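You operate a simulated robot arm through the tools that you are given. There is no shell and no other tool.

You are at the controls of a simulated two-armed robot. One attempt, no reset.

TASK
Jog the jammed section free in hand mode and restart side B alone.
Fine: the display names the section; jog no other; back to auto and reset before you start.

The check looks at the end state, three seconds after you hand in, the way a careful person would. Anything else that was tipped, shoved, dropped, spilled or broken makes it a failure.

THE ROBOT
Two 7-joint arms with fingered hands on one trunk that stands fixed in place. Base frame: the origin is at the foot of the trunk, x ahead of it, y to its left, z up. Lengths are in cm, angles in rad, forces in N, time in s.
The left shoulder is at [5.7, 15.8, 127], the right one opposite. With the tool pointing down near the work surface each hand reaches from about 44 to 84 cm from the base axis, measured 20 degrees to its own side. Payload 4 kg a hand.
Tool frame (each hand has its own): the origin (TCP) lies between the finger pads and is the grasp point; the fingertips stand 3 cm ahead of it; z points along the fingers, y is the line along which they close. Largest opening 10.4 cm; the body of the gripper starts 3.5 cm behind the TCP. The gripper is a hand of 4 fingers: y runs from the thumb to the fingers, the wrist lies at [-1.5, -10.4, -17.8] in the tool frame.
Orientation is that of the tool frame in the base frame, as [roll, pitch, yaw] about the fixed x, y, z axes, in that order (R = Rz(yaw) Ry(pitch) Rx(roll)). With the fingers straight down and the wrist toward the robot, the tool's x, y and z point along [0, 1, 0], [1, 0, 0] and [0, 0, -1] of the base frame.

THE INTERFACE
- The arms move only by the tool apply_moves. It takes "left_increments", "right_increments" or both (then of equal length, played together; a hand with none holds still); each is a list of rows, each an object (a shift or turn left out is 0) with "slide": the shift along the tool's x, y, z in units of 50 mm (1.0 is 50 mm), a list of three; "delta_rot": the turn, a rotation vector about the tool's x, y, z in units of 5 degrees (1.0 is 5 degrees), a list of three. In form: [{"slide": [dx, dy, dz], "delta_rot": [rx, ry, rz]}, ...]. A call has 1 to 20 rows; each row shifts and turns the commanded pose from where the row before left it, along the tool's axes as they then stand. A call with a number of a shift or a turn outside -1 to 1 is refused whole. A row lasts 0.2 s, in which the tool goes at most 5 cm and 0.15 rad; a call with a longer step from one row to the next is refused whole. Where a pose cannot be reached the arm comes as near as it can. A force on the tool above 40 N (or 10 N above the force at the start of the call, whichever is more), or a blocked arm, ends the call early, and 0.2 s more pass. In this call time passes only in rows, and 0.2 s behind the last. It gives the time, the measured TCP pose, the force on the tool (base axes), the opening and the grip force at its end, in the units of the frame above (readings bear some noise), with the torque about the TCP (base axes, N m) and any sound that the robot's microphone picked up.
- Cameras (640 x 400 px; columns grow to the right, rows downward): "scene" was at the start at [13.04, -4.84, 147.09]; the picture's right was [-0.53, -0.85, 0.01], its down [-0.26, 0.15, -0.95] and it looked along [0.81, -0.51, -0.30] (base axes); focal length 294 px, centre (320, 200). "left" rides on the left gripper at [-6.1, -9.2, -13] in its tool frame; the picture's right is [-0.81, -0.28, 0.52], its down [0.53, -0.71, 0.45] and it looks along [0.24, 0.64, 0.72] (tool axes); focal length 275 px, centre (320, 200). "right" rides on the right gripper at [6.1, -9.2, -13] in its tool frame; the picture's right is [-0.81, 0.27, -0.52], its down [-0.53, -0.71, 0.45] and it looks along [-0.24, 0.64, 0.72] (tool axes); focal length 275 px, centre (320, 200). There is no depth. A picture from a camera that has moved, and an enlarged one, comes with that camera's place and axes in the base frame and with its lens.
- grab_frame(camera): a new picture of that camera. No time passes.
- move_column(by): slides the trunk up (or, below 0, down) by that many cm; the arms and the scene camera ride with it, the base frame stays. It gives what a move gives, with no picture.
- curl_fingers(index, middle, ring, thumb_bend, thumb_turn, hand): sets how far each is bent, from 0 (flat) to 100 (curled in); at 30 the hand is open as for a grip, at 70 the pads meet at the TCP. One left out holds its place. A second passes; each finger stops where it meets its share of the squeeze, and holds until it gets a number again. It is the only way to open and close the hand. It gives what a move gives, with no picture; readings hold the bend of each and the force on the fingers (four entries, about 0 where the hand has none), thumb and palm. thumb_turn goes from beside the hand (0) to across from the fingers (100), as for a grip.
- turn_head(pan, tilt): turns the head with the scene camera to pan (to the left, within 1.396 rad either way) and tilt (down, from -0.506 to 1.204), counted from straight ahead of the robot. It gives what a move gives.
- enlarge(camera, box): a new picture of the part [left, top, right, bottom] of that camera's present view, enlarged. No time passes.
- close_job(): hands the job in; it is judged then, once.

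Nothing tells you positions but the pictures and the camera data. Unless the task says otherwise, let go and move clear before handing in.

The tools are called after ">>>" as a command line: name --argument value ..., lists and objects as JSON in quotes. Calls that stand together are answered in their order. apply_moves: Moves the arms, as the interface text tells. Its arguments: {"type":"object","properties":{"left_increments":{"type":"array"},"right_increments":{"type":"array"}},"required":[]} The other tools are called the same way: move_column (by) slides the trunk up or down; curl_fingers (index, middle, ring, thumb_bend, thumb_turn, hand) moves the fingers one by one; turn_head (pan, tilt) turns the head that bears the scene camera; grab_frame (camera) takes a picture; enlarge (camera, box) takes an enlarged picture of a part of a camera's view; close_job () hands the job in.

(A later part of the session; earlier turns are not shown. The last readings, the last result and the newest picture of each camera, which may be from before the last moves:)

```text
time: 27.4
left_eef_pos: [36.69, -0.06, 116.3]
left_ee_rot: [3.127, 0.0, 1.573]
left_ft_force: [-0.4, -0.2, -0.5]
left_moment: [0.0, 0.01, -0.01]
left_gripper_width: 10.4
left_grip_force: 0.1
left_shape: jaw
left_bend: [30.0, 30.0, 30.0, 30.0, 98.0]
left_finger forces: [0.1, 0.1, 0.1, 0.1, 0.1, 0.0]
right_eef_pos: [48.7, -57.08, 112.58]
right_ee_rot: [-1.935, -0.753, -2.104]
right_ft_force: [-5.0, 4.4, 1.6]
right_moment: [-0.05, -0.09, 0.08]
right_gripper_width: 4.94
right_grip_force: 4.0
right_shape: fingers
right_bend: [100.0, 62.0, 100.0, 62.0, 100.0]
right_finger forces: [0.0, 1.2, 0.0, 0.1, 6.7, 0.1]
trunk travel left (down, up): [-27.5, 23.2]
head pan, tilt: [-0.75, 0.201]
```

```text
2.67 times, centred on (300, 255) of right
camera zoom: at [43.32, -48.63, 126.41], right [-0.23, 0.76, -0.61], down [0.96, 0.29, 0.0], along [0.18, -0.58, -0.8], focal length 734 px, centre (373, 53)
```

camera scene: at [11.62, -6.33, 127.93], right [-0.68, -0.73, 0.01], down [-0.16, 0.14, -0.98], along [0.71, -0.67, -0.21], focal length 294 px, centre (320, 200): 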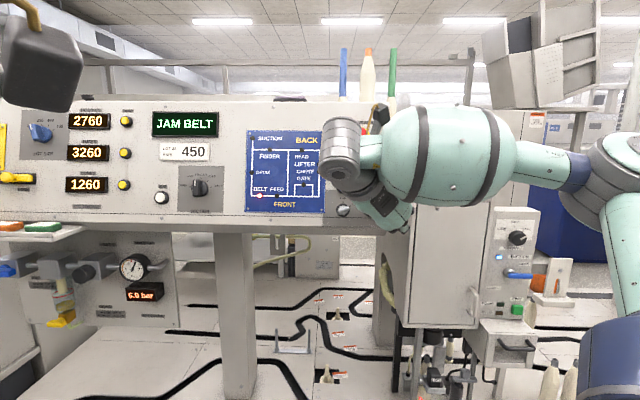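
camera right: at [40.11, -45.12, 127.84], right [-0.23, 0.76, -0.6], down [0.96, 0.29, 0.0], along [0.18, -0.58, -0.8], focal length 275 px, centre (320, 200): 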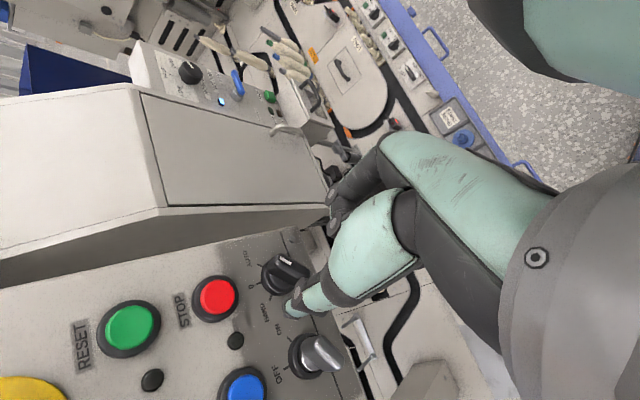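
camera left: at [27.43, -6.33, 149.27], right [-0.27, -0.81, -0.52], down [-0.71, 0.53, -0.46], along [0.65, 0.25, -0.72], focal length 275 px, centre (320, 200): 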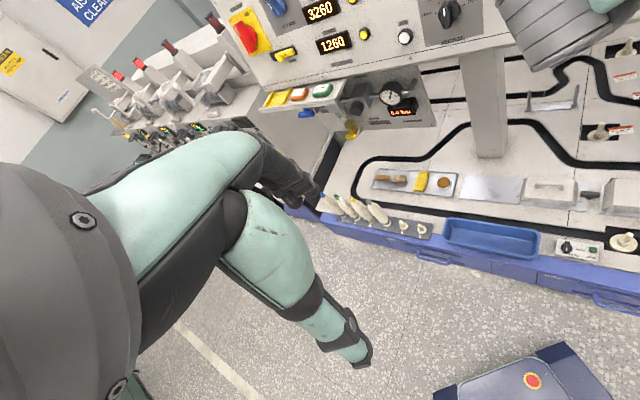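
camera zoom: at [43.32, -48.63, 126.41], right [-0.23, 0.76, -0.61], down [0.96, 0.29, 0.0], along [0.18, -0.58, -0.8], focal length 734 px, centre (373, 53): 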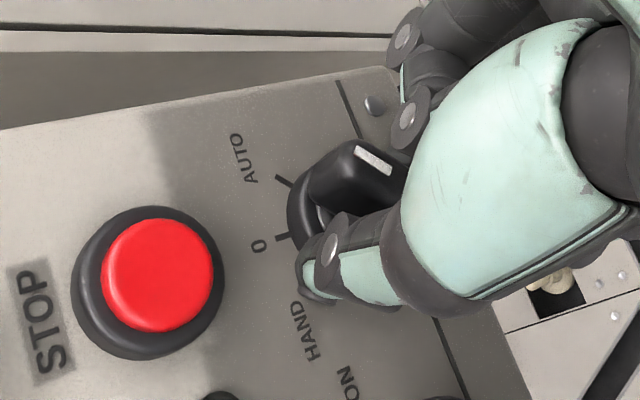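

The middle fingertip touched the panel area lightly. I'll back off 4 mm and squeeze further to take hold of the lever.

>>> apply_moves --right_increments '[{"slide": [0, 0, -0.08]}]'

>>> curl_fingers --hand "right" --middle 80 --thumb_bend 80

>>> enlarge --camera "right" --box '[200, 180, 400, 330]'

```text
time: 27.8
left_eef_pos: [36.76, -0.34, 116.05]
left_ee_rot: [3.13, -0.002, 1.57]
left_ft_force: [-0.1, 0.0, -0.7]
left_moment: [0.0, 0.01, -0.02]
left_gripper_width: 10.38
left_grip_force: 0.0
left_shape: jaw
left_bend: [30.0, 30.0, 30.0, 30.0, 98.0]
left_finger forces: [0.0, 0.1, 0.1, 0.1, 0.1, 0.0]
right_eef_pos: [48.57, -56.82, 112.52]
right_ee_rot: [-1.941, -0.751, -2.1]
right_ft_force: [-1.3, 1.1, 0.0]
right_moment: [0.01, 0.01, 0.0]
right_gripper_width: 4.94
right_grip_force: 0.1
right_shape: fingers
right_bend: [100.0, 62.0, 100.0, 62.0, 100.0]
right_finger forces: [0.0, 0.0, 0.0, 0.1, 0.0, 0.0]
trunk travel left (down, up): [-27.5, 23.2]
head pan, tilt: [-0.75, 0.201]
```

```text
time: 28.8
left_eef_pos: [36.84, -0.19, 116.17]
left_ee_rot: [3.132, -0.002, 1.572]
left_ft_force: [0.2, -1.0, 0.4]
left_moment: [0.0, -0.01, -0.04]
left_gripper_width: 10.4
left_grip_force: 0.1
left_shape: jaw
left_bend: [30.0, 30.0, 30.0, 30.0, 98.0]
left_finger forces: [0.0, 0.1, 0.0, 0.1, 0.0, 0.0]
right_eef_pos: [48.49, -56.88, 112.58]
right_ee_rot: [-1.94, -0.753, -2.099]
right_ft_force: [7.0, -0.4, 1.2]
right_moment: [-0.14, 0.04, 0.1]
right_gripper_width: 4.7
right_grip_force: 12.7
right_shape: fingers
right_bend: [100.0, 66.0, 100.0, 68.0, 100.0]
right_finger forces: [0.0, 10.7, 0.0, 0.1, 15.2, 0.0]
trunk travel left (down, up): [-27.5, 23.2]
head pan, tilt: [-0.75, 0.201]
```

```text
2.67 times, centred on (300, 255) of right
camera zoom: at [43.32, -48.42, 126.44], right [-0.23, 0.76, -0.6], down [0.96, 0.29, 0.0], along [0.18, -0.58, -0.8], focal length 734 px, centre (373, 53)
```

zoom: 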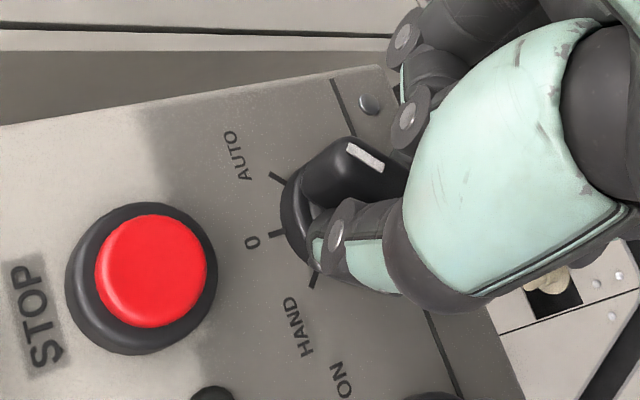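

The pinch now holds the lever (10.7 and 15.2 N). I'll turn counter-clockwise 45° toward 0 and check.

>>> apply_moves --right_increments '[{"delta_rot": [0, 0, -1]}, {"delta_rot": [0, 0, -1]}, {"delta_rot": [0, 0, -1]}, {"delta_rot": [0, 0, -1]}, {"delta_rot": [0, 0, -1]}, {"delta_rot": [0, 0, -1]}, {"delta_rot": [0, 0, -1]}, {"delta_rot": [0, 0, -1]}, {"delta_rot": [0, 0, -1]}]'

>>> enlarge --camera "right" --box '[200, 180, 400, 330]'

>>> grab_frame --camera "scene"

```text
time: 30.8
left_eef_pos: [36.97, -0.06, 116.1]
left_ee_rot: [3.131, -0.001, 1.57]
left_ft_force: [-0.8, 0.3, -0.3]
left_moment: [0.0, -0.02, -0.01]
left_gripper_width: 10.41
left_grip_force: 0.0
left_shape: jaw
left_bend: [30.0, 30.0, 30.0, 30.0, 98.0]
left_finger forces: [0.0, 0.1, 0.0, 0.1, 0.0, 0.0]
right_eef_pos: [48.6, -56.85, 112.44]
right_ee_rot: [3.128, -1.303, -0.774]
right_ft_force: [10.4, 1.9, 0.4]
right_moment: [-0.04, -0.06, 0.2]
right_gripper_width: 4.61
right_grip_force: 9.9
right_shape: fingers
right_bend: [100.0, 72.0, 100.0, 71.0, 98.0]
right_finger forces: [0.1, 6.9, 0.0, 0.1, 14.1, 0.0]
trunk travel left (down, up): [-27.5, 23.2]
head pan, tilt: [-0.75, 0.201]
```

```text
2.67 times, centred on (300, 255) of right
camera zoom: at [47.49, -42.56, 121.74], right [-0.7, 0.31, -0.64], down [0.71, 0.29, -0.64], along [-0.01, -0.91, -0.42], focal length 734 px, centre (373, 53)
```

zoom: 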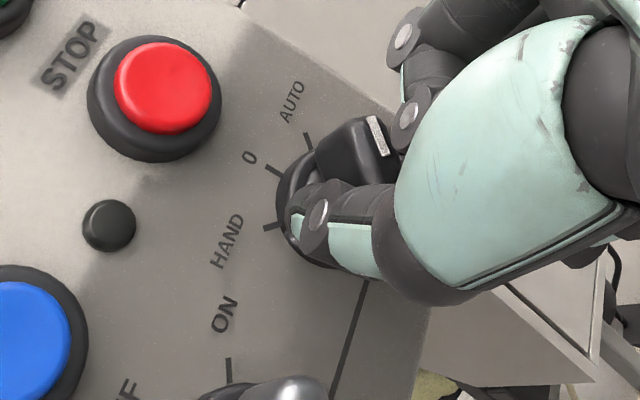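

```text
taken
camera scene: at [11.9, -6.22, 127.91], right [-0.68, -0.73, 0.01], down [-0.16, 0.14, -0.98], along [0.71, -0.67, -0.21], focal length 294 px, centre (320, 200)
```

scene: 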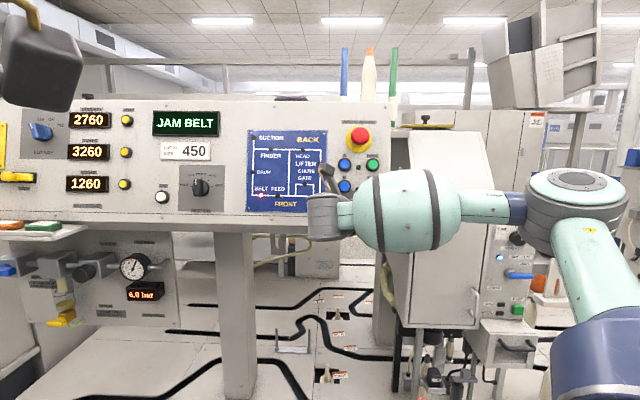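

The lever is turning with some lag. I'll continue turning toward HAND.

>>> apply_moves --right_increments '[{"delta_rot": [0, 0, -1]}, {"delta_rot": [0, 0, -1]}, {"delta_rot": [0, 0, -1]}, {"delta_rot": [0, 0, -1]}, {"delta_rot": [0, 0, -1]}, {"delta_rot": [0, 0, -1]}, {"delta_rot": [0, 0, -1]}, {"delta_rot": [0, 0, -1]}, {"delta_rot": [0, 0, -1]}]'

>>> enlarge --camera "right" --box '[200, 180, 400, 330]'

>>> grab_frame --camera "scene"

```text
time: 32.5
left_eef_pos: [35.44, -0.54, 116.66]
left_ee_rot: [3.115, -0.005, 1.571]
left_ft_force: [0.9, 0.7, 0.4]
left_moment: [-0.01, 0.02, 0.02]
left_gripper_width: 10.41
left_grip_force: 0.0
left_shape: jaw
left_bend: [30.0, 30.0, 30.0, 30.0, 98.0]
left_finger forces: [0.0, 0.1, 0.0, 0.0, 0.0, 0.1]
right_eef_pos: [48.71, -55.72, 112.39]
right_ee_rot: [2.069, -0.915, 0.355]
right_ft_force: [-5.1, -12.6, -12.8]
right_moment: [0.19, 0.27, -0.32]
right_gripper_width: 4.19
right_grip_force: 16.5
right_shape: fingers
right_bend: [100.0, 71.0, 100.0, 77.0, 98.0]
right_finger forces: [0.0, 25.2, 0.0, 0.0, 8.0, 0.0]
right hand out of reach, approached as far as the arm can: row 6, 7, 8
trunk travel left (down, up): [-27.5, 23.2]
head pan, tilt: [-0.75, 0.201]
stopped in row 8 (right hand): the force on the tool passed its limit at 48 N (the readings are from after the stop); the commanded pose is now the measured one
```

```text
2.67 times, centred on (300, 255) of right
camera zoom: at [48.11, -39.06, 116.09], right [-0.94, 0.0, -0.34], down [0.34, 0.06, -0.94], along [0.03, -1.0, -0.06], focal length 734 px, centre (373, 53)
```

zoom: 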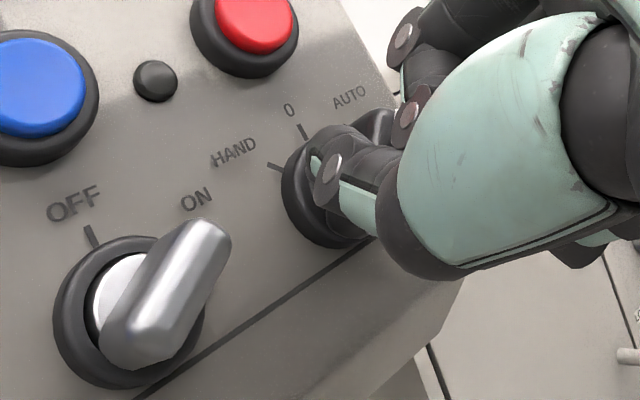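

```text
taken
camera scene: at [11.82, -6.56, 127.9], right [-0.68, -0.73, 0.01], down [-0.16, 0.14, -0.98], along [0.71, -0.67, -0.21], focal length 294 px, centre (320, 200)
```

scene: 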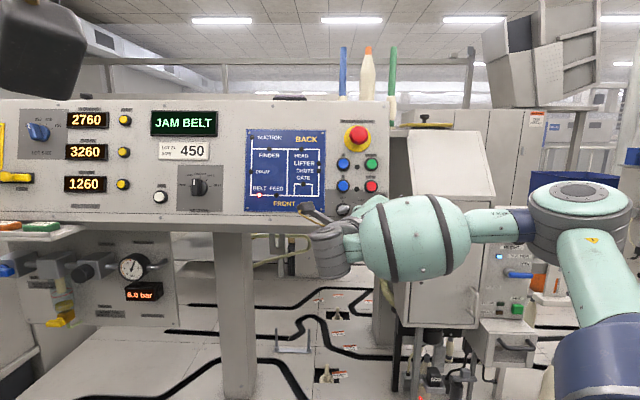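

The force limit stopped the turn. I'll let go, back off and look at where the lever ended up.

>>> curl_fingers --hand "right" --middle 45 --thumb_bend 45

>>> apply_moves --right_increments '[{"slide": [0, 0, -0.2]}, {"slide": [0, 0, -0.3]}, {"slide": [0, 0, -0.4]}]'

>>> grab_frame --camera "right"

>>> enlarge --camera "right" --box '[200, 180, 400, 330]'

>>> enlarge --camera "scene" --box '[300, 110, 420, 240]'

```text
time: 33.5
left_eef_pos: [35.41, -0.24, 116.67]
left_ee_rot: [3.117, -0.002, 1.57]
left_ft_force: [0.2, 0.5, 0.2]
left_moment: [-0.04, -0.01, 0.0]
left_gripper_width: 10.4
left_grip_force: 0.0
left_shape: jaw
left_bend: [30.0, 30.0, 30.0, 30.0, 98.0]
left_finger forces: [0.0, 0.0, 0.0, 0.0, 0.0, 0.1]
right_eef_pos: [48.6, -55.29, 112.94]
right_ee_rot: [2.047, -0.917, 0.376]
right_ft_force: [-0.1, 0.5, 0.0]
right_moment: [0.02, 0.02, -0.05]
right_gripper_width: 5.76
right_grip_force: 0.0
right_shape: fingers
right_bend: [100.0, 45.0, 100.0, 45.0, 99.0]
right_finger forces: [0.0, 0.0, 0.1, 0.1, 0.0, 0.0]
trunk travel left (down, up): [-27.5, 23.2]
head pan, tilt: [-0.75, 0.201]
```

```text
time: 34.3
left_eef_pos: [35.29, -0.12, 116.56]
left_ee_rot: [3.119, -0.002, 1.569]
left_ft_force: [-0.8, 0.4, 0.3]
left_moment: [0.0, -0.01, 0.0]
left_gripper_width: 10.4
left_grip_force: 0.0
left_shape: jaw
left_bend: [30.0, 30.0, 30.0, 30.0, 98.0]
left_finger forces: [0.1, 0.1, 0.0, 0.1, 0.0, 0.0]
right_eef_pos: [48.75, -55.25, 112.85]
right_ee_rot: [2.048, -0.918, 0.377]
right_ft_force: [0.5, -0.1, -0.6]
right_moment: [-0.02, -0.03, 0.01]
right_gripper_width: 5.77
right_grip_force: 0.1
right_shape: fingers
right_bend: [100.0, 45.0, 100.0, 45.0, 99.0]
right_finger forces: [0.0, 0.1, 0.1, 0.0, 0.0, 0.0]
right hand out of reach, approached as far as the arm can: row 1, 2, 3
trunk travel left (down, up): [-27.5, 23.2]
head pan, tilt: [-0.75, 0.201]
```

```text
taken
camera right: at [48.03, -38.56, 116.48], right [-0.94, -0.01, -0.35], down [0.35, 0.06, -0.94], along [0.03, -1.0, -0.05], focal length 275 px, centre (320, 200)
```

right: 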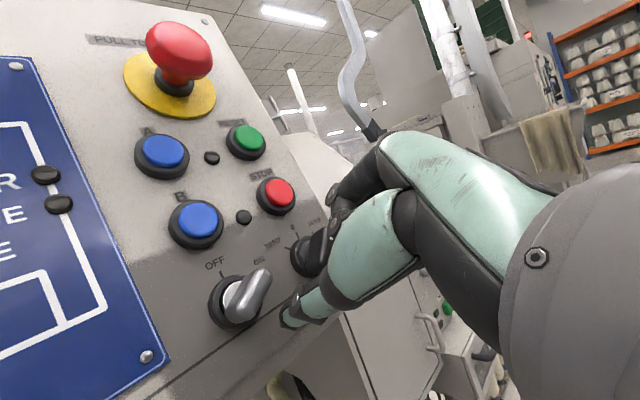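

```text
2.67 times, centred on (300, 255) of right
camera zoom: at [48.03, -38.56, 116.48], right [-0.94, -0.01, -0.35], down [0.35, 0.06, -0.94], along [0.03, -1.0, -0.05], focal length 734 px, centre (373, 53)
```

zoom: 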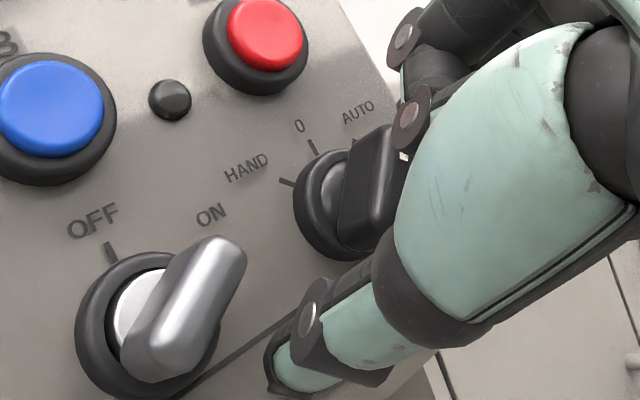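

```text
3.08 times, centred on (360, 175) of scene
camera zoom: at [11.69, -6.26, 127.93], right [-0.68, -0.73, 0.01], down [-0.16, 0.14, -0.98], along [0.71, -0.67, -0.21], focal length 905 px, centre (197, 277)
```

zoom: 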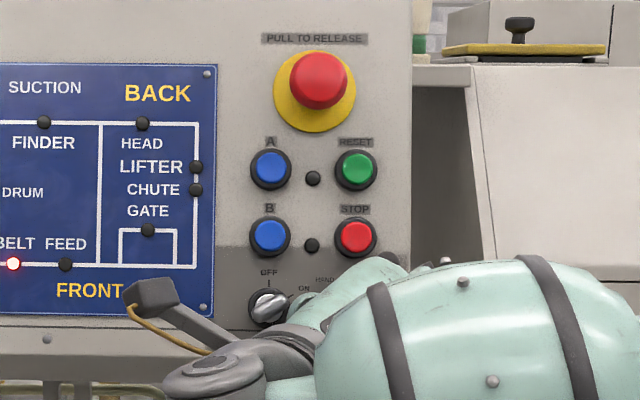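

The lever slipped and still points to AUTO, so the pinch alone is too weak. I'll turn the hand back to where the arm has room, retreat, and close middle finger and thumb into a stiff prod to push the lever's end instead.

>>> apply_moves --right_increments '[{"delta_rot": [0, 0, 1]}, {"delta_rot": [0, 0, 1]}, {"delta_rot": [0, 0, 1]}, {"delta_rot": [0, 0, 1]}, {"delta_rot": [0, 0, 1]}, {"delta_rot": [0, 0, 1]}, {"delta_rot": [0, 0, 1]}, {"slide": [0, 0, -0.2], "delta_rot": [0, 0, 1]}, {"slide": [0, 0, -0.3], "delta_rot": [0, 0, 1]}, {"slide": [0, 0, -0.4], "delta_rot": [0, 0, 1]}, {"slide": [0, 0, -0.4]}]'

>>> curl_fingers --hand "right" --middle 76 --thumb_bend 76

>>> grab_frame --camera "right"

>>> enlarge --camera "right" --box '[220, 180, 380, 300]'

>>> enlarge --camera "scene" --box '[300, 110, 420, 240]'

```text
time: 36.7
left_eef_pos: [35.4, -0.06, 116.63]
left_ee_rot: [3.117, -0.002, 1.57]
left_ft_force: [0.7, 0.4, 0.6]
left_moment: [-0.03, -0.01, -0.05]
left_gripper_width: 10.41
left_grip_force: 0.0
left_shape: jaw
left_bend: [30.0, 30.0, 30.0, 30.0, 98.0]
left_finger forces: [0.0, 0.1, 0.0, 0.1, 0.0, 0.0]
right_eef_pos: [46.47, -52.47, 115.37]
right_ee_rot: [-2.388, -1.177, -1.604]
right_ft_force: [0.4, 0.3, -0.2]
right_moment: [0.0, 0.02, -0.01]
right_gripper_width: 5.77
right_grip_force: 0.0
right_shape: fingers
right_bend: [100.0, 45.0, 100.0, 45.0, 99.0]
right_finger forces: [0.0, 0.0, 0.1, 0.1, 0.1, 0.0]
right hand out of reach, approached as far as the arm can: row 1, 2, 11
trunk travel left (down, up): [-27.5, 23.2]
head pan, tilt: [-0.75, 0.201]
```

```text
time: 37.7
left_eef_pos: [35.4, -0.15, 116.73]
left_ee_rot: [3.118, -0.001, 1.572]
left_ft_force: [1.0, 0.2, -1.6]
left_moment: [0.0, -0.01, 0.02]
left_gripper_width: 10.38
left_grip_force: 0.1
left_shape: jaw
left_bend: [30.0, 30.0, 30.0, 30.0, 98.0]
left_finger forces: [0.0, 0.1, 0.1, 0.0, 0.0, 0.1]
right_eef_pos: [46.4, -52.47, 115.35]
right_ee_rot: [-2.39, -1.178, -1.602]
right_ft_force: [0.3, 1.0, -0.7]
right_moment: [0.04, -0.01, 0.03]
right_gripper_width: 4.26
right_grip_force: 0.0
right_shape: fingers
right_bend: [100.0, 76.0, 100.0, 76.0, 100.0]
right_finger forces: [0.1, 0.0, 0.0, 0.0, 0.0, 0.1]
trunk travel left (down, up): [-27.5, 23.2]
head pan, tilt: [-0.75, 0.201]
```

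```text
taken
camera right: at [44.68, -40.26, 127.08], right [-0.54, 0.5, -0.68], down [0.84, 0.32, -0.43], along [0.0, -0.8, -0.6], focal length 275 px, centre (320, 200)
```

right: 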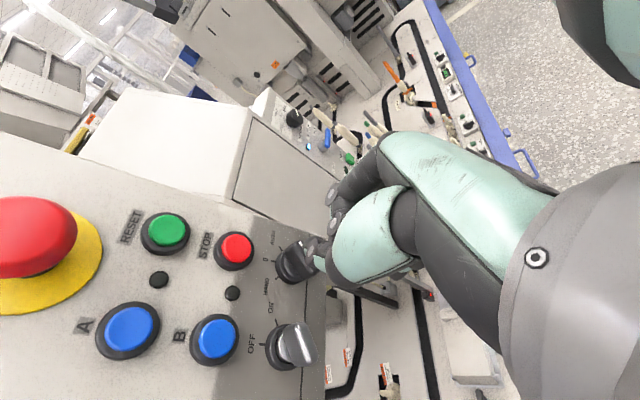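

```text
3.33 times, centred on (300, 240) of right
camera zoom: at [44.68, -40.26, 127.08], right [-0.54, 0.5, -0.68], down [0.84, 0.32, -0.43], along [0.0, -0.8, -0.6], focal length 918 px, centre (387, 67)
```

zoom: 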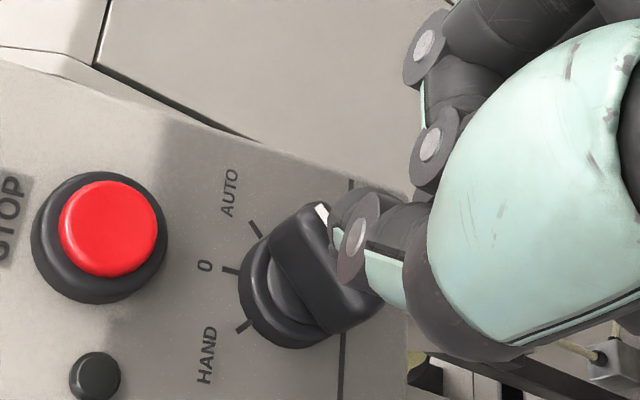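

```text
3.08 times, centred on (360, 175) of scene
camera zoom: at [11.69, -6.26, 127.93], right [-0.68, -0.73, 0.01], down [-0.16, 0.14, -0.98], along [0.71, -0.67, -0.21], focal length 905 px, centre (197, 277)
```

zoom: 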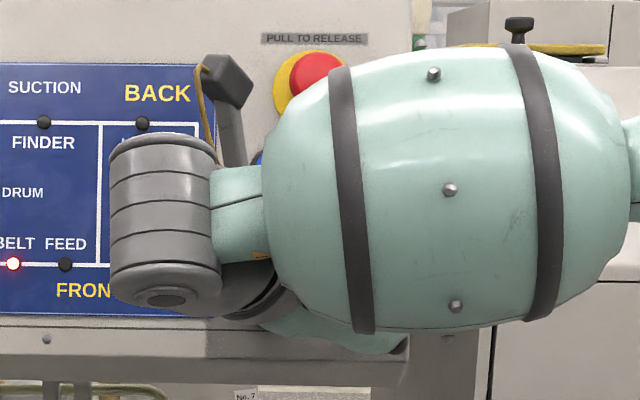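

The lever is still at AUTO and the prod tip sits on the tool axis, 3 cm ahead of the TCP. The finger is stiffest sideways, so I'll roll the hand until its x axis runs along the panel's right.

>>> curl_fingers --hand "right" --middle 70 --thumb_bend 70

>>> apply_moves --right_increments '[{"delta_rot": [0, 0, 1]}, {"delta_rot": [0, 0, 1]}, {"delta_rot": [0, 0, 1]}, {"delta_rot": [0, 0, 1]}, {"delta_rot": [0, 0, 1]}, {"delta_rot": [0, 0, 1]}, {"delta_rot": [0, 0, 1]}, {"delta_rot": [0, 0, 1]}, {"delta_rot": [0, 0, 1]}, {"delta_rot": [0, 0, 1]}, {"delta_rot": [0, 0, 1]}, {"delta_rot": [0, 0, 1]}, {"delta_rot": [0, 0, 1]}, {"delta_rot": [0, 0, 1]}, {"delta_rot": [0, 0, 0.8]}]'

>>> grab_frame --camera "right"

>>> grab_frame --camera "scene"

```text
time: 38.7
left_eef_pos: [35.41, -0.24, 116.64]
left_ee_rot: [3.119, -0.001, 1.57]
left_ft_force: [-0.2, -0.4, 0.3]
left_moment: [0.01, 0.0, -0.02]
left_gripper_width: 10.39
left_grip_force: 0.0
left_shape: jaw
left_bend: [30.0, 30.0, 30.0, 30.0, 98.0]
left_finger forces: [0.0, 0.0, 0.0, 0.1, 0.0, 0.0]
right_eef_pos: [46.58, -52.56, 115.33]
right_ee_rot: [-2.385, -1.176, -1.606]
right_ft_force: [0.0, 0.4, -0.8]
right_moment: [0.0, -0.01, 0.0]
right_gripper_width: 4.63
right_grip_force: 0.1
right_shape: fingers
right_bend: [100.0, 70.0, 100.0, 70.0, 100.0]
right_finger forces: [0.1, 0.1, 0.0, 0.0, 0.0, 0.0]
trunk travel left (down, up): [-27.5, 23.2]
head pan, tilt: [-0.75, 0.201]
```

```text
time: 41.9
left_eef_pos: [35.31, -0.2, 116.59]
left_ee_rot: [3.114, -0.002, 1.572]
left_ft_force: [-0.1, 0.1, -0.5]
left_moment: [-0.01, -0.01, 0.05]
left_gripper_width: 10.4
left_grip_force: 0.1
left_shape: jaw
left_bend: [30.0, 30.0, 30.0, 30.0, 98.0]
left_finger forces: [0.1, 0.0, 0.1, 0.1, 0.1, 0.0]
right_eef_pos: [46.45, -52.88, 115.2]
right_ee_rot: [-1.854, -0.002, -2.38]
right_ft_force: [-0.9, 1.3, -0.2]
right_moment: [0.0, -0.01, 0.04]
right_gripper_width: 4.62
right_grip_force: 0.1
right_shape: fingers
right_bend: [100.0, 70.0, 100.0, 70.0, 100.0]
right_finger forces: [0.0, 0.1, 0.0, 0.0, 0.0, 0.0]
trunk travel left (down, up): [-27.5, 23.2]
head pan, tilt: [-0.75, 0.201]
```

```text
taken
camera right: at [35.2, -49.85, 127.77], right [0.19, 0.97, -0.12], down [0.83, -0.09, 0.56], along [0.53, -0.21, -0.82], focal length 275 px, centre (320, 200)
```

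right: 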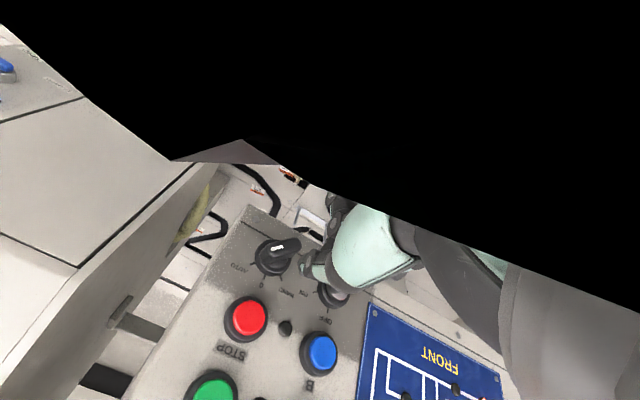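

```text
taken
camera scene: at [11.67, -6.29, 127.93], right [-0.68, -0.73, 0.01], down [-0.16, 0.14, -0.98], along [0.71, -0.67, -0.21], focal length 294 px, centre (320, 200)
```

scene: 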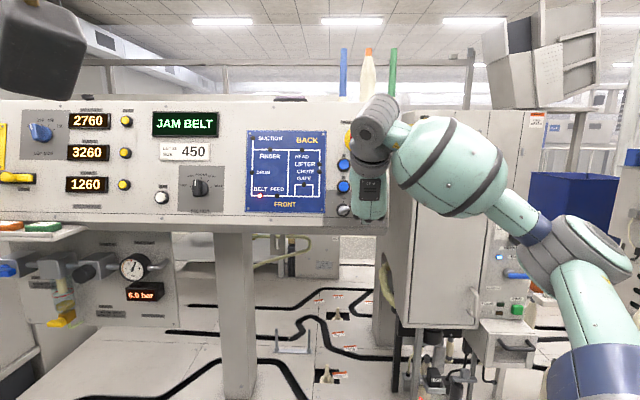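

This pose is reachable and clear of the other controls. I'll zoom in to check the prod tip against the mode lever before going in.

>>> enlarge --camera "right" --box '[220, 190, 380, 350]'

```text
2.50 times, centred on (300, 270) of right
camera zoom: at [35.2, -49.85, 127.77], right [0.19, 0.97, -0.12], down [0.83, -0.09, 0.56], along [0.53, -0.21, -0.82], focal length 688 px, centre (370, 25)
```

zoom: 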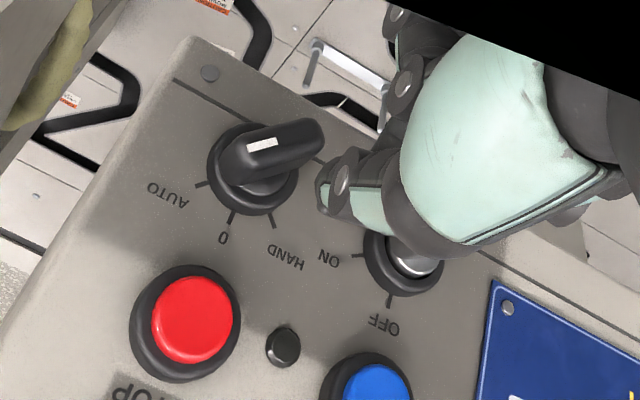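

>>> apply_moves --right_increments '[{"slide": [-0.17, 0.15, 0]}, {"slide": [-0.16, 0.14, 0]}, {"slide": [0, 0, 0.3]}, {"slide": [0, 0, 0.3]}]'

>>> enlarge --camera "right" --box '[220, 190, 380, 350]'

```text
time: 42.9
left_eef_pos: [35.36, -0.28, 116.61]
left_ee_rot: [3.117, -0.001, 1.572]
left_ft_force: [0.4, -0.4, -0.4]
left_moment: [0.01, 0.01, 0.01]
left_gripper_width: 10.4
left_grip_force: 0.0
left_shape: jaw
left_bend: [30.0, 30.0, 30.0, 30.0, 98.0]
left_finger forces: [0.0, 0.1, 0.1, 0.0, 0.0, 0.0]
right_eef_pos: [49.42, -53.63, 113.0]
right_ee_rot: [-1.854, -0.004, -2.381]
right_ft_force: [0.1, 0.1, -0.5]
right_moment: [-0.01, -0.02, 0.0]
right_gripper_width: 4.58
right_grip_force: 0.0
right_shape: fingers
right_bend: [100.0, 70.0, 100.0, 70.0, 100.0]
right_finger forces: [0.0, 0.1, 0.1, 0.0, 0.0, 0.0]
trunk travel left (down, up): [-27.5, 23.2]
head pan, tilt: [-0.75, 0.201]
```

```text
2.50 times, centred on (300, 270) of right
camera zoom: at [38.23, -50.58, 125.59], right [0.19, 0.97, -0.12], down [0.83, -0.09, 0.56], along [0.53, -0.21, -0.82], focal length 688 px, centre (370, 25)
```

zoom: 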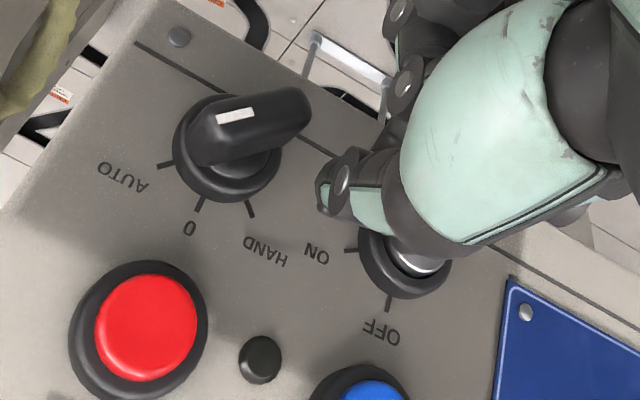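

The prod would pass too close to the silver switch on this side. I'll back off and come in from the knob's right side, which is open, then push the pointer end up and left.

>>> apply_moves --right_increments '[{"slide": [0, 0, -0.35]}, {"slide": [0, 0, -0.35]}, {"slide": [0.37, 0.05, 0]}, {"slide": [0.37, 0.05, 0]}, {"slide": [0.36, 0.05, 0]}, {"slide": [0, 0, 0.4]}, {"slide": [0, 0, 0.4]}]'

>>> enlarge --camera "right" --box '[220, 190, 380, 350]'

>>> enlarge --camera "scene" --box '[310, 120, 430, 240]'

```text
time: 44.5
left_eef_pos: [35.44, -0.31, 116.48]
left_ee_rot: [3.118, -0.002, 1.571]
left_ft_force: [0.8, 0.7, 0.3]
left_moment: [0.0, -0.01, 0.01]
left_gripper_width: 10.42
left_grip_force: 0.0
left_shape: jaw
left_bend: [30.0, 30.0, 30.0, 30.0, 98.0]
left_finger forces: [0.0, 0.0, 0.1, 0.0, 0.1, 0.0]
right_eef_pos: [45.59, -57.65, 112.25]
right_ee_rot: [-1.853, -0.005, -2.383]
right_ft_force: [0.1, -0.2, 0.6]
right_moment: [0.03, 0.01, -0.02]
right_gripper_width: 4.64
right_grip_force: 0.0
right_shape: fingers
right_bend: [100.0, 70.0, 100.0, 70.0, 100.0]
right_finger forces: [0.1, 0.1, 0.0, 0.0, 0.0, 0.0]
trunk travel left (down, up): [-27.5, 23.2]
head pan, tilt: [-0.75, 0.201]
```

```text
2.50 times, centred on (300, 270) of right
camera zoom: at [34.47, -54.63, 124.77], right [0.19, 0.97, -0.12], down [0.83, -0.09, 0.56], along [0.53, -0.21, -0.82], focal length 688 px, centre (370, 25)
```

zoom: 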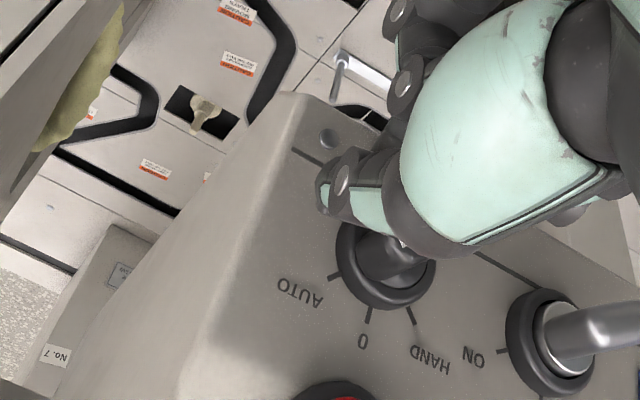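

```text
3.33 times, centred on (370, 180) of scene
camera zoom: at [11.73, -6.3, 127.92], right [-0.68, -0.73, 0.01], down [-0.16, 0.14, -0.98], along [0.71, -0.67, -0.21], focal length 980 px, centre (153, 267)
```

zoom: 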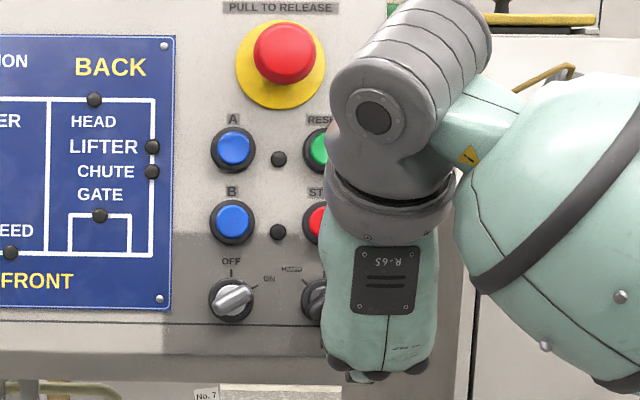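

The prod stands just right of the lever. I'll advance until it is beside the lever, then sweep up and left along the arc.

>>> apply_moves --right_increments '[{"slide": [0, 0, 0.17]}, {"slide": [0, 0, 0.17]}]'

>>> apply_moves --right_increments '[{"slide": [-0.062, -0.117, 0]}, {"slide": [-0.062, -0.117, 0]}, {"slide": [-0.046, -0.083, 0]}, {"slide": [-0.046, -0.083, 0]}]'

>>> enlarge --camera "right" --box '[220, 190, 380, 350]'

>>> enlarge --camera "scene" --box '[310, 120, 430, 240]'

```text
time: 45.1
left_eef_pos: [35.33, -0.31, 116.57]
left_ee_rot: [3.117, -0.003, 1.571]
left_ft_force: [0.1, -0.2, 0.1]
left_moment: [0.01, -0.02, 0.0]
left_gripper_width: 10.39
left_grip_force: 0.0
left_shape: jaw
left_bend: [30.0, 30.0, 30.0, 30.0, 98.0]
left_finger forces: [0.1, 0.0, 0.1, 0.0, 0.0, 0.0]
right_eef_pos: [46.77, -58.92, 111.91]
right_ee_rot: [-1.852, -0.005, -2.381]
right_ft_force: [0.1, 0.5, 0.6]
right_moment: [-0.01, -0.03, -0.01]
right_gripper_width: 4.59
right_grip_force: 0.1
right_shape: fingers
right_bend: [100.0, 70.0, 100.0, 70.0, 100.0]
right_finger forces: [0.0, 0.1, 0.0, 0.1, 0.0, 0.0]
trunk travel left (down, up): [-27.5, 23.2]
head pan, tilt: [-0.75, 0.201]
```

```text
time: 46.1
left_eef_pos: [35.01, -0.31, 116.67]
left_ee_rot: [3.114, -0.004, 1.57]
left_ft_force: [0.6, 0.1, 0.7]
left_moment: [0.03, 0.01, 0.01]
left_gripper_width: 10.42
left_grip_force: 0.0
left_shape: jaw
left_bend: [30.0, 30.0, 30.0, 30.0, 98.0]
left_finger forces: [0.1, 0.0, 0.0, 0.0, 0.0, 0.0]
right_eef_pos: [47.45, -58.61, 113.72]
right_ee_rot: [-1.855, -0.005, -2.386]
right_ft_force: [-14.7, -2.7, -5.4]
right_moment: [-0.02, 0.43, -0.18]
right_gripper_width: 4.61
right_grip_force: 7.4
right_shape: fingers
right_bend: [100.0, 64.0, 100.0, 70.0, 100.0]
right_finger forces: [0.0, 15.0, 0.0, 0.1, 0.0, 0.0]
trunk travel left (down, up): [-27.5, 23.2]
head pan, tilt: [-0.75, 0.201]
```

```text
2.50 times, centred on (300, 270) of right
camera zoom: at [36.3, -55.47, 126.25], right [0.2, 0.97, -0.12], down [0.83, -0.1, 0.55], along [0.53, -0.21, -0.82], focal length 688 px, centre (370, 25)
```

zoom: 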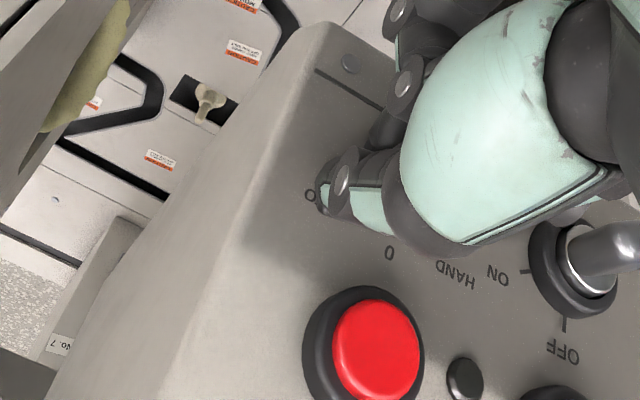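

```text
3.33 times, centred on (370, 180) of scene
camera zoom: at [11.42, -6.41, 127.94], right [-0.68, -0.73, 0.01], down [-0.16, 0.14, -0.98], along [0.71, -0.67, -0.21], focal length 980 px, centre (153, 267)
```

zoom: 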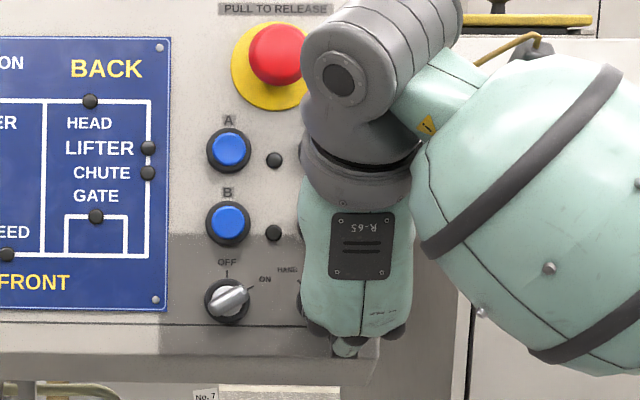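

Contact made: the lever resists at about 15 N. I'll keep pushing, mostly left along the stiff direction.

>>> apply_moves --right_increments '[{"slide": [-0.1, -0.04, 0]}, {"slide": [-0.1, -0.04, 0]}, {"slide": [-0.1, -0.04, 0]}]'

>>> enlarge --camera "right" --box '[220, 190, 380, 350]'

>>> enlarge --camera "scene" --box '[310, 120, 430, 240]'

```text
time: 46.9
left_eef_pos: [34.08, -0.31, 116.99]
left_ee_rot: [3.104, -0.004, 1.573]
left_ft_force: [0.8, 0.3, 0.0]
left_moment: [-0.03, 0.01, -0.03]
left_gripper_width: 10.41
left_grip_force: 0.0
left_shape: jaw
left_bend: [30.0, 30.0, 30.0, 30.0, 98.0]
left_finger forces: [0.0, 0.0, 0.1, 0.1, 0.0, 0.1]
right_eef_pos: [47.41, -57.97, 114.6]
right_ee_rot: [-1.855, -0.007, -2.398]
right_ft_force: [-9.6, -6.4, -11.8]
right_moment: [-0.14, 0.59, -0.28]
right_gripper_width: 4.6
right_grip_force: 8.4
right_shape: fingers
right_bend: [100.0, 59.0, 100.0, 70.0, 100.0]
right_finger forces: [0.0, 17.0, 0.0, 0.1, 0.0, 0.0]
trunk travel left (down, up): [-27.5, 23.2]
head pan, tilt: [-0.75, 0.201]
stopped in row 3 (right hand): the force on the tool passed its limit at 40 N (the readings are from after the stop); the commanded pose is now the measured one
```

```text
2.50 times, centred on (300, 270) of right
camera zoom: at [36.25, -54.75, 127.21], right [0.21, 0.97, -0.12], down [0.83, -0.11, 0.55], along [0.52, -0.22, -0.82], focal length 688 px, centre (370, 25)
```

zoom: 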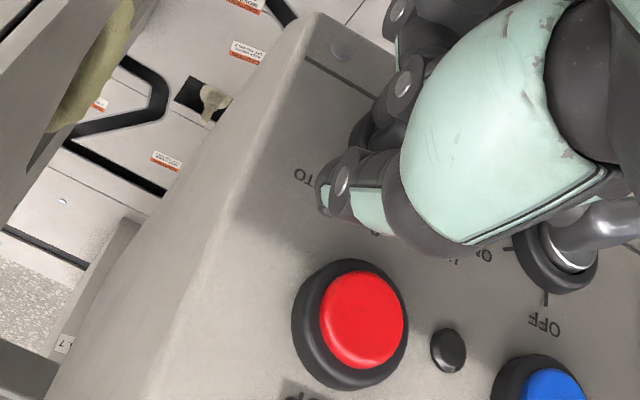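

```text
3.33 times, centred on (370, 180) of scene
camera zoom: at [11.81, -6.41, 127.86], right [-0.68, -0.73, 0.01], down [-0.16, 0.14, -0.98], along [0.72, -0.66, -0.21], focal length 980 px, centre (153, 267)
```

zoom: 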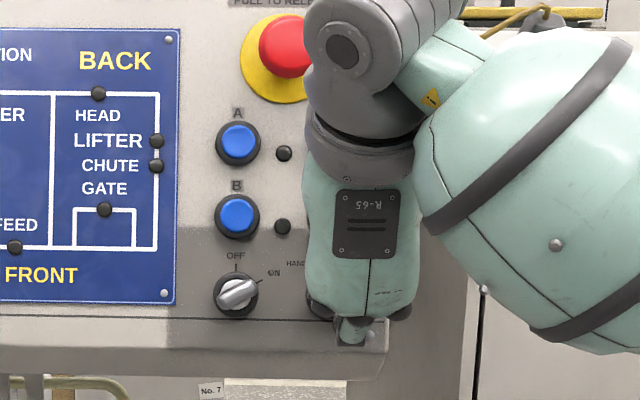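

The finger bent instead of the lever moving freely. I'll back away and see whether the lever moved at all.

>>> apply_moves --right_increments '[{"slide": [0.15, 0.1, 0]}, {"slide": [0.15, 0.1, -0.1]}, {"slide": [0, 0, -0.4]}, {"slide": [0.3, 0, -0.4]}, {"slide": [0.5, 0, 0]}, {"slide": [0.5, 0, 0]}]'

>>> enlarge --camera "scene" --box '[310, 130, 430, 240]'

>>> grab_frame --camera "right"

```text
time: 48.3
left_eef_pos: [33.88, -0.09, 117.1]
left_ee_rot: [3.103, -0.003, 1.574]
left_ft_force: [-0.4, -0.7, -0.3]
left_moment: [-0.01, -0.01, 0.02]
left_gripper_width: 10.4
left_grip_force: 0.0
left_shape: jaw
left_bend: [30.0, 30.0, 30.0, 30.0, 98.0]
left_finger forces: [0.0, 0.0, 0.0, 0.1, 0.0, 0.0]
right_eef_pos: [38.43, -59.71, 115.32]
right_ee_rot: [-1.849, 0.0, -2.391]
right_ft_force: [-0.1, 0.0, 0.5]
right_moment: [0.02, -0.03, -0.01]
right_gripper_width: 4.6
right_grip_force: 0.1
right_shape: fingers
right_bend: [100.0, 70.0, 100.0, 70.0, 100.0]
right_finger forces: [0.1, 0.0, 0.0, 0.0, 0.0, 0.0]
trunk travel left (down, up): [-27.5, 23.2]
head pan, tilt: [-0.75, 0.201]
```

```text
3.64 times, centred on (370, 185) of scene
camera zoom: at [11.59, -6.26, 127.89], right [-0.68, -0.74, 0.01], down [-0.16, 0.14, -0.98], along [0.72, -0.66, -0.21], focal length 1069 px, centre (138, 254)
```

zoom: 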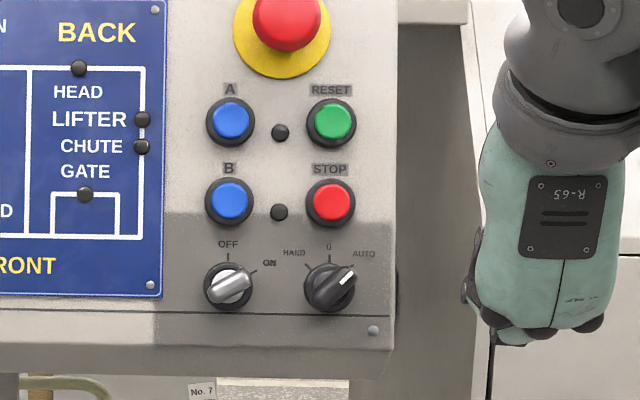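

```text
taken
camera right: at [27.16, -56.47, 127.84], right [0.2, 0.97, -0.12], down [0.82, -0.1, 0.56], along [0.53, -0.21, -0.82], focal length 275 px, centre (320, 200)
```

right: 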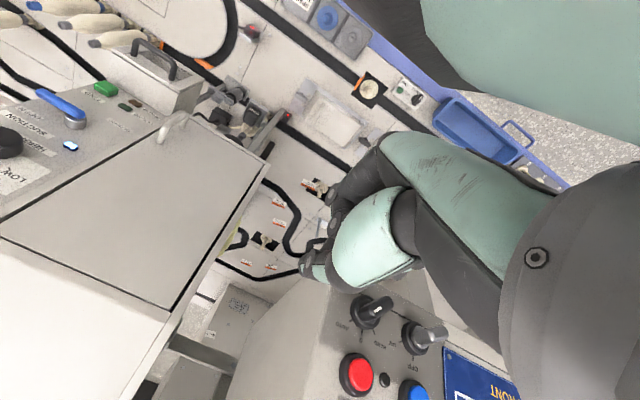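

The lever springs to AUTO; my path let the prod slip past its end. I'll roll the hand further, so the rigid sideways direction of the finger pushes straight across the lever, with contact nearer the middle of its pointer half.

>>> apply_moves --right_increments '[{"delta_rot": [0, 0, 1]}, {"delta_rot": [0, 0, 1]}, {"delta_rot": [0, 0, 1]}, {"delta_rot": [0, 0, 1]}, {"delta_rot": [0, 0, 1]}, {"delta_rot": [0, 0, 1]}, {"delta_rot": [0, 0, 1]}, {"delta_rot": [0, 0, 1]}, {"delta_rot": [0, 0, 1]}]'

>>> grab_frame --camera "right"

>>> grab_frame --camera "scene"

```text
time: 50.3
left_eef_pos: [33.98, -0.09, 117.06]
left_ee_rot: [3.106, -0.003, 1.574]
left_ft_force: [0.2, -0.6, 0.2]
left_moment: [0.03, -0.02, -0.02]
left_gripper_width: 10.4
left_grip_force: 0.1
left_shape: jaw
left_bend: [30.0, 30.0, 30.0, 30.0, 98.0]
left_finger forces: [0.0, 0.0, 0.0, 0.0, 0.0, 0.0]
right_eef_pos: [38.31, -59.85, 115.29]
right_ee_rot: [-1.955, 0.747, -2.663]
right_ft_force: [-0.3, -0.4, 0.2]
right_moment: [-0.02, -0.02, 0.0]
right_gripper_width: 4.62
right_grip_force: 0.0
right_shape: fingers
right_bend: [100.0, 70.0, 100.0, 70.0, 100.0]
right_finger forces: [0.0, 0.0, 0.0, 0.0, 0.0, 0.1]
trunk travel left (down, up): [-27.5, 23.2]
head pan, tilt: [-0.75, 0.201]
```

```text
taken
camera right: at [22.35, -58.37, 120.96], right [0.3, 0.81, 0.51], down [0.37, -0.59, 0.72], along [0.88, -0.03, -0.47], focal length 275 px, centre (320, 200)
```

right: 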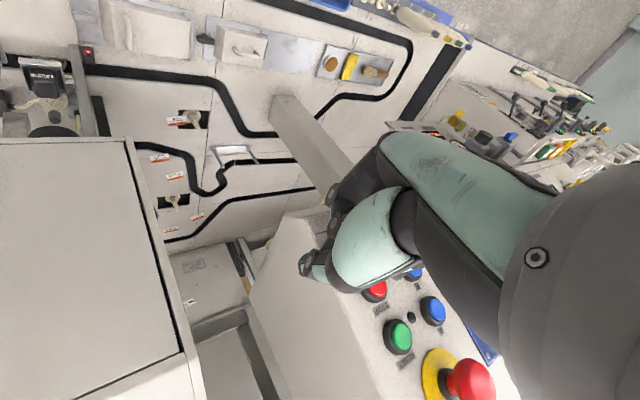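

```text
taken
camera scene: at [11.64, -6.24, 127.92], right [-0.68, -0.73, 0.01], down [-0.16, 0.14, -0.98], along [0.72, -0.67, -0.21], focal length 294 px, centre (320, 200)
```

scene: 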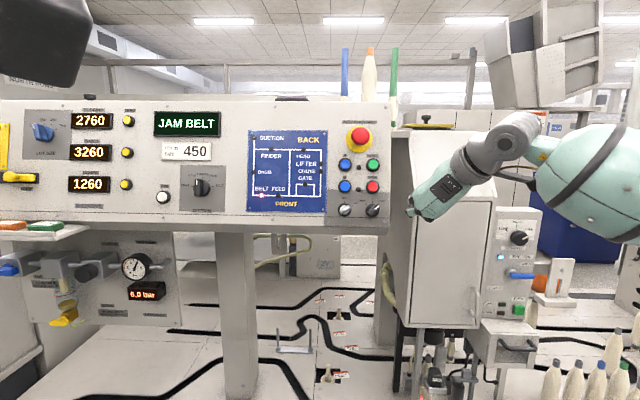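

This pose gives a clear view of the knob from the scene camera. I'll move the prod to the lower-right side of the lever and approach.

>>> apply_moves --right_increments '[{"slide": [-0.22, 0.44, 0]}, {"slide": [-0.22, 0.44, 0]}, {"slide": [-0.22, 0.44, 0]}, {"slide": [0, 0, 0.4]}, {"slide": [0, 0, 0.4]}]'

>>> enlarge --camera "scene" --box '[320, 150, 430, 240]'

>>> enlarge --camera "right" --box '[220, 190, 380, 350]'

```text
time: 51.5
left_eef_pos: [33.92, -0.12, 117.08]
left_ee_rot: [3.105, -0.001, 1.572]
left_ft_force: [0.2, 0.4, 0.0]
left_moment: [-0.04, -0.02, -0.02]
left_gripper_width: 10.37
left_grip_force: 0.0
left_shape: jaw
left_bend: [30.0, 30.0, 30.0, 30.0, 98.0]
left_finger forces: [0.1, 0.0, 0.1, 0.0, 0.1, 0.0]
right_eef_pos: [45.82, -57.25, 111.86]
right_ee_rot: [-1.959, 0.745, -2.665]
right_ft_force: [-3.2, 1.0, -0.8]
right_moment: [0.01, 0.05, 0.09]
right_gripper_width: 4.59
right_grip_force: 2.4
right_shape: fingers
right_bend: [100.0, 70.0, 100.0, 70.0, 100.0]
right_finger forces: [0.0, 4.4, 0.1, 0.0, 0.0, 0.0]
trunk travel left (down, up): [-27.5, 23.2]
head pan, tilt: [-0.75, 0.201]
```

```text
4.44 times, centred on (375, 195) of scene
camera zoom: at [11.64, -6.25, 127.93], right [-0.68, -0.73, 0.01], down [-0.16, 0.14, -0.98], along [0.72, -0.67, -0.21], focal length 1307 px, centre (76, 222)
```

zoom: 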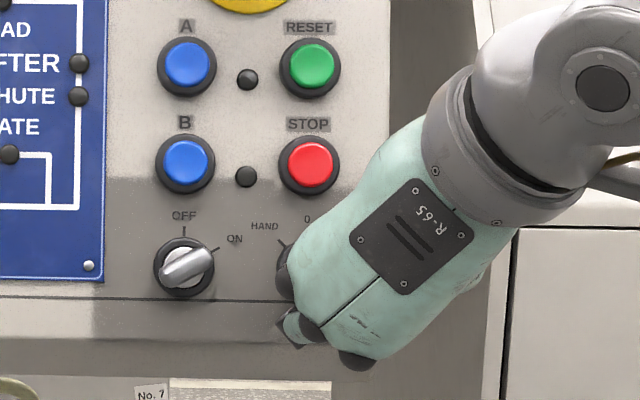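

```text
2.50 times, centred on (300, 270) of right
camera zoom: at [29.95, -55.94, 117.66], right [0.3, 0.81, 0.51], down [0.37, -0.59, 0.72], along [0.88, -0.03, -0.47], focal length 688 px, centre (370, 25)
```

zoom: 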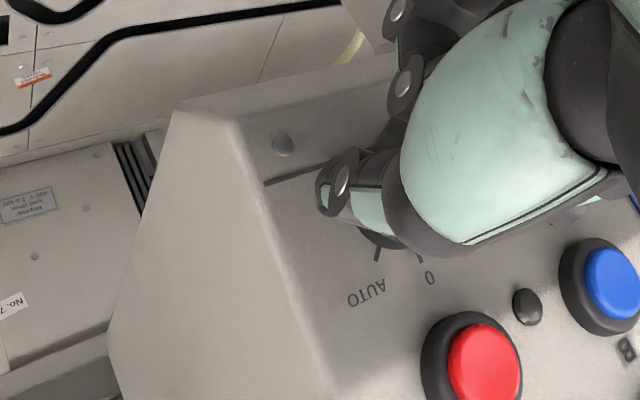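

The finger already brushes the lever's edge. I'll shift 7 mm away, go 2 cm deeper, then push across.

>>> apply_moves --right_increments '[{"slide": [0.07, 0, -0.06]}, {"slide": [0.07, 0, 0]}, {"slide": [0, 0, 0.14]}, {"slide": [0, 0, 0.14]}, {"slide": [0, 0, 0.1]}]'

>>> enlarge --camera "right" --box '[220, 190, 380, 350]'

```text
time: 52.7
left_eef_pos: [34.14, -0.22, 117.03]
left_ee_rot: [3.106, -0.003, 1.573]
left_ft_force: [-0.3, 0.0, -0.3]
left_moment: [-0.03, 0.05, 0.0]
left_gripper_width: 10.4
left_grip_force: 0.0
left_shape: jaw
left_bend: [30.0, 30.0, 30.0, 30.0, 98.0]
left_finger forces: [0.1, 0.0, 0.0, 0.1, 0.1, 0.0]
right_eef_pos: [46.38, -58.74, 110.94]
right_ee_rot: [-1.954, 0.746, -2.661]
right_ft_force: [0.0, -0.2, -0.1]
right_moment: [0.0, 0.0, 0.02]
right_gripper_width: 4.59
right_grip_force: 0.0
right_shape: fingers
right_bend: [100.0, 70.0, 100.0, 70.0, 100.0]
right_finger forces: [0.1, 0.1, 0.1, 0.0, 0.0, 0.0]
trunk travel left (down, up): [-27.5, 23.2]
head pan, tilt: [-0.75, 0.201]
```

```text
2.50 times, centred on (300, 270) of right
camera zoom: at [30.47, -57.41, 116.63], right [0.3, 0.81, 0.51], down [0.37, -0.59, 0.72], along [0.88, -0.03, -0.47], focal length 688 px, centre (370, 25)
```

zoom: 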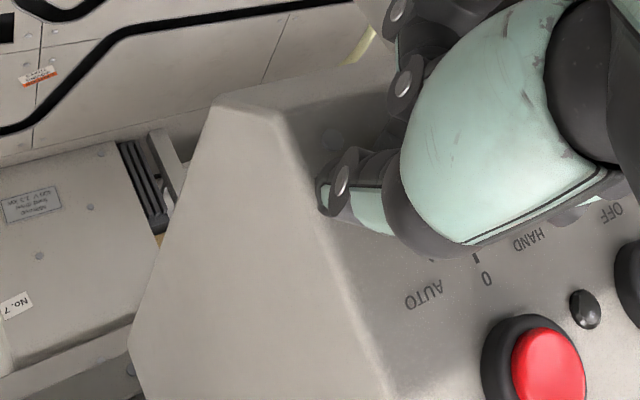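

>>> apply_moves --right_increments '[{"slide": [-0.1, 0, 0]}, {"slide": [-0.1, 0, 0]}, {"slide": [-0.06, 0, 0]}]'

```text
time: 53.5
left_eef_pos: [33.79, -0.3, 116.96]
left_ee_rot: [3.104, -0.004, 1.571]
left_ft_force: [0.6, -1.0, -0.1]
left_moment: [0.0, 0.0, 0.01]
left_gripper_width: 10.42
left_grip_force: 0.1
left_shape: jaw
left_bend: [30.0, 30.0, 30.0, 30.0, 98.0]
left_finger forces: [0.0, 0.0, 0.1, 0.0, 0.0, 0.0]
right_eef_pos: [47.23, -58.4, 111.73]
right_ee_rot: [-1.966, 0.741, -2.672]
right_ft_force: [-15.9, -3.4, -14.0]
right_moment: [-0.24, 0.44, 0.14]
right_gripper_width: 4.58
right_grip_force: 11.1
right_shape: fingers
right_bend: [100.0, 69.0, 100.0, 70.0, 100.0]
right_finger forces: [0.1, 21.8, 0.0, 0.0, 0.0, 0.0]
trunk travel left (down, up): [-27.5, 23.2]
head pan, tilt: [-0.75, 0.201]
```

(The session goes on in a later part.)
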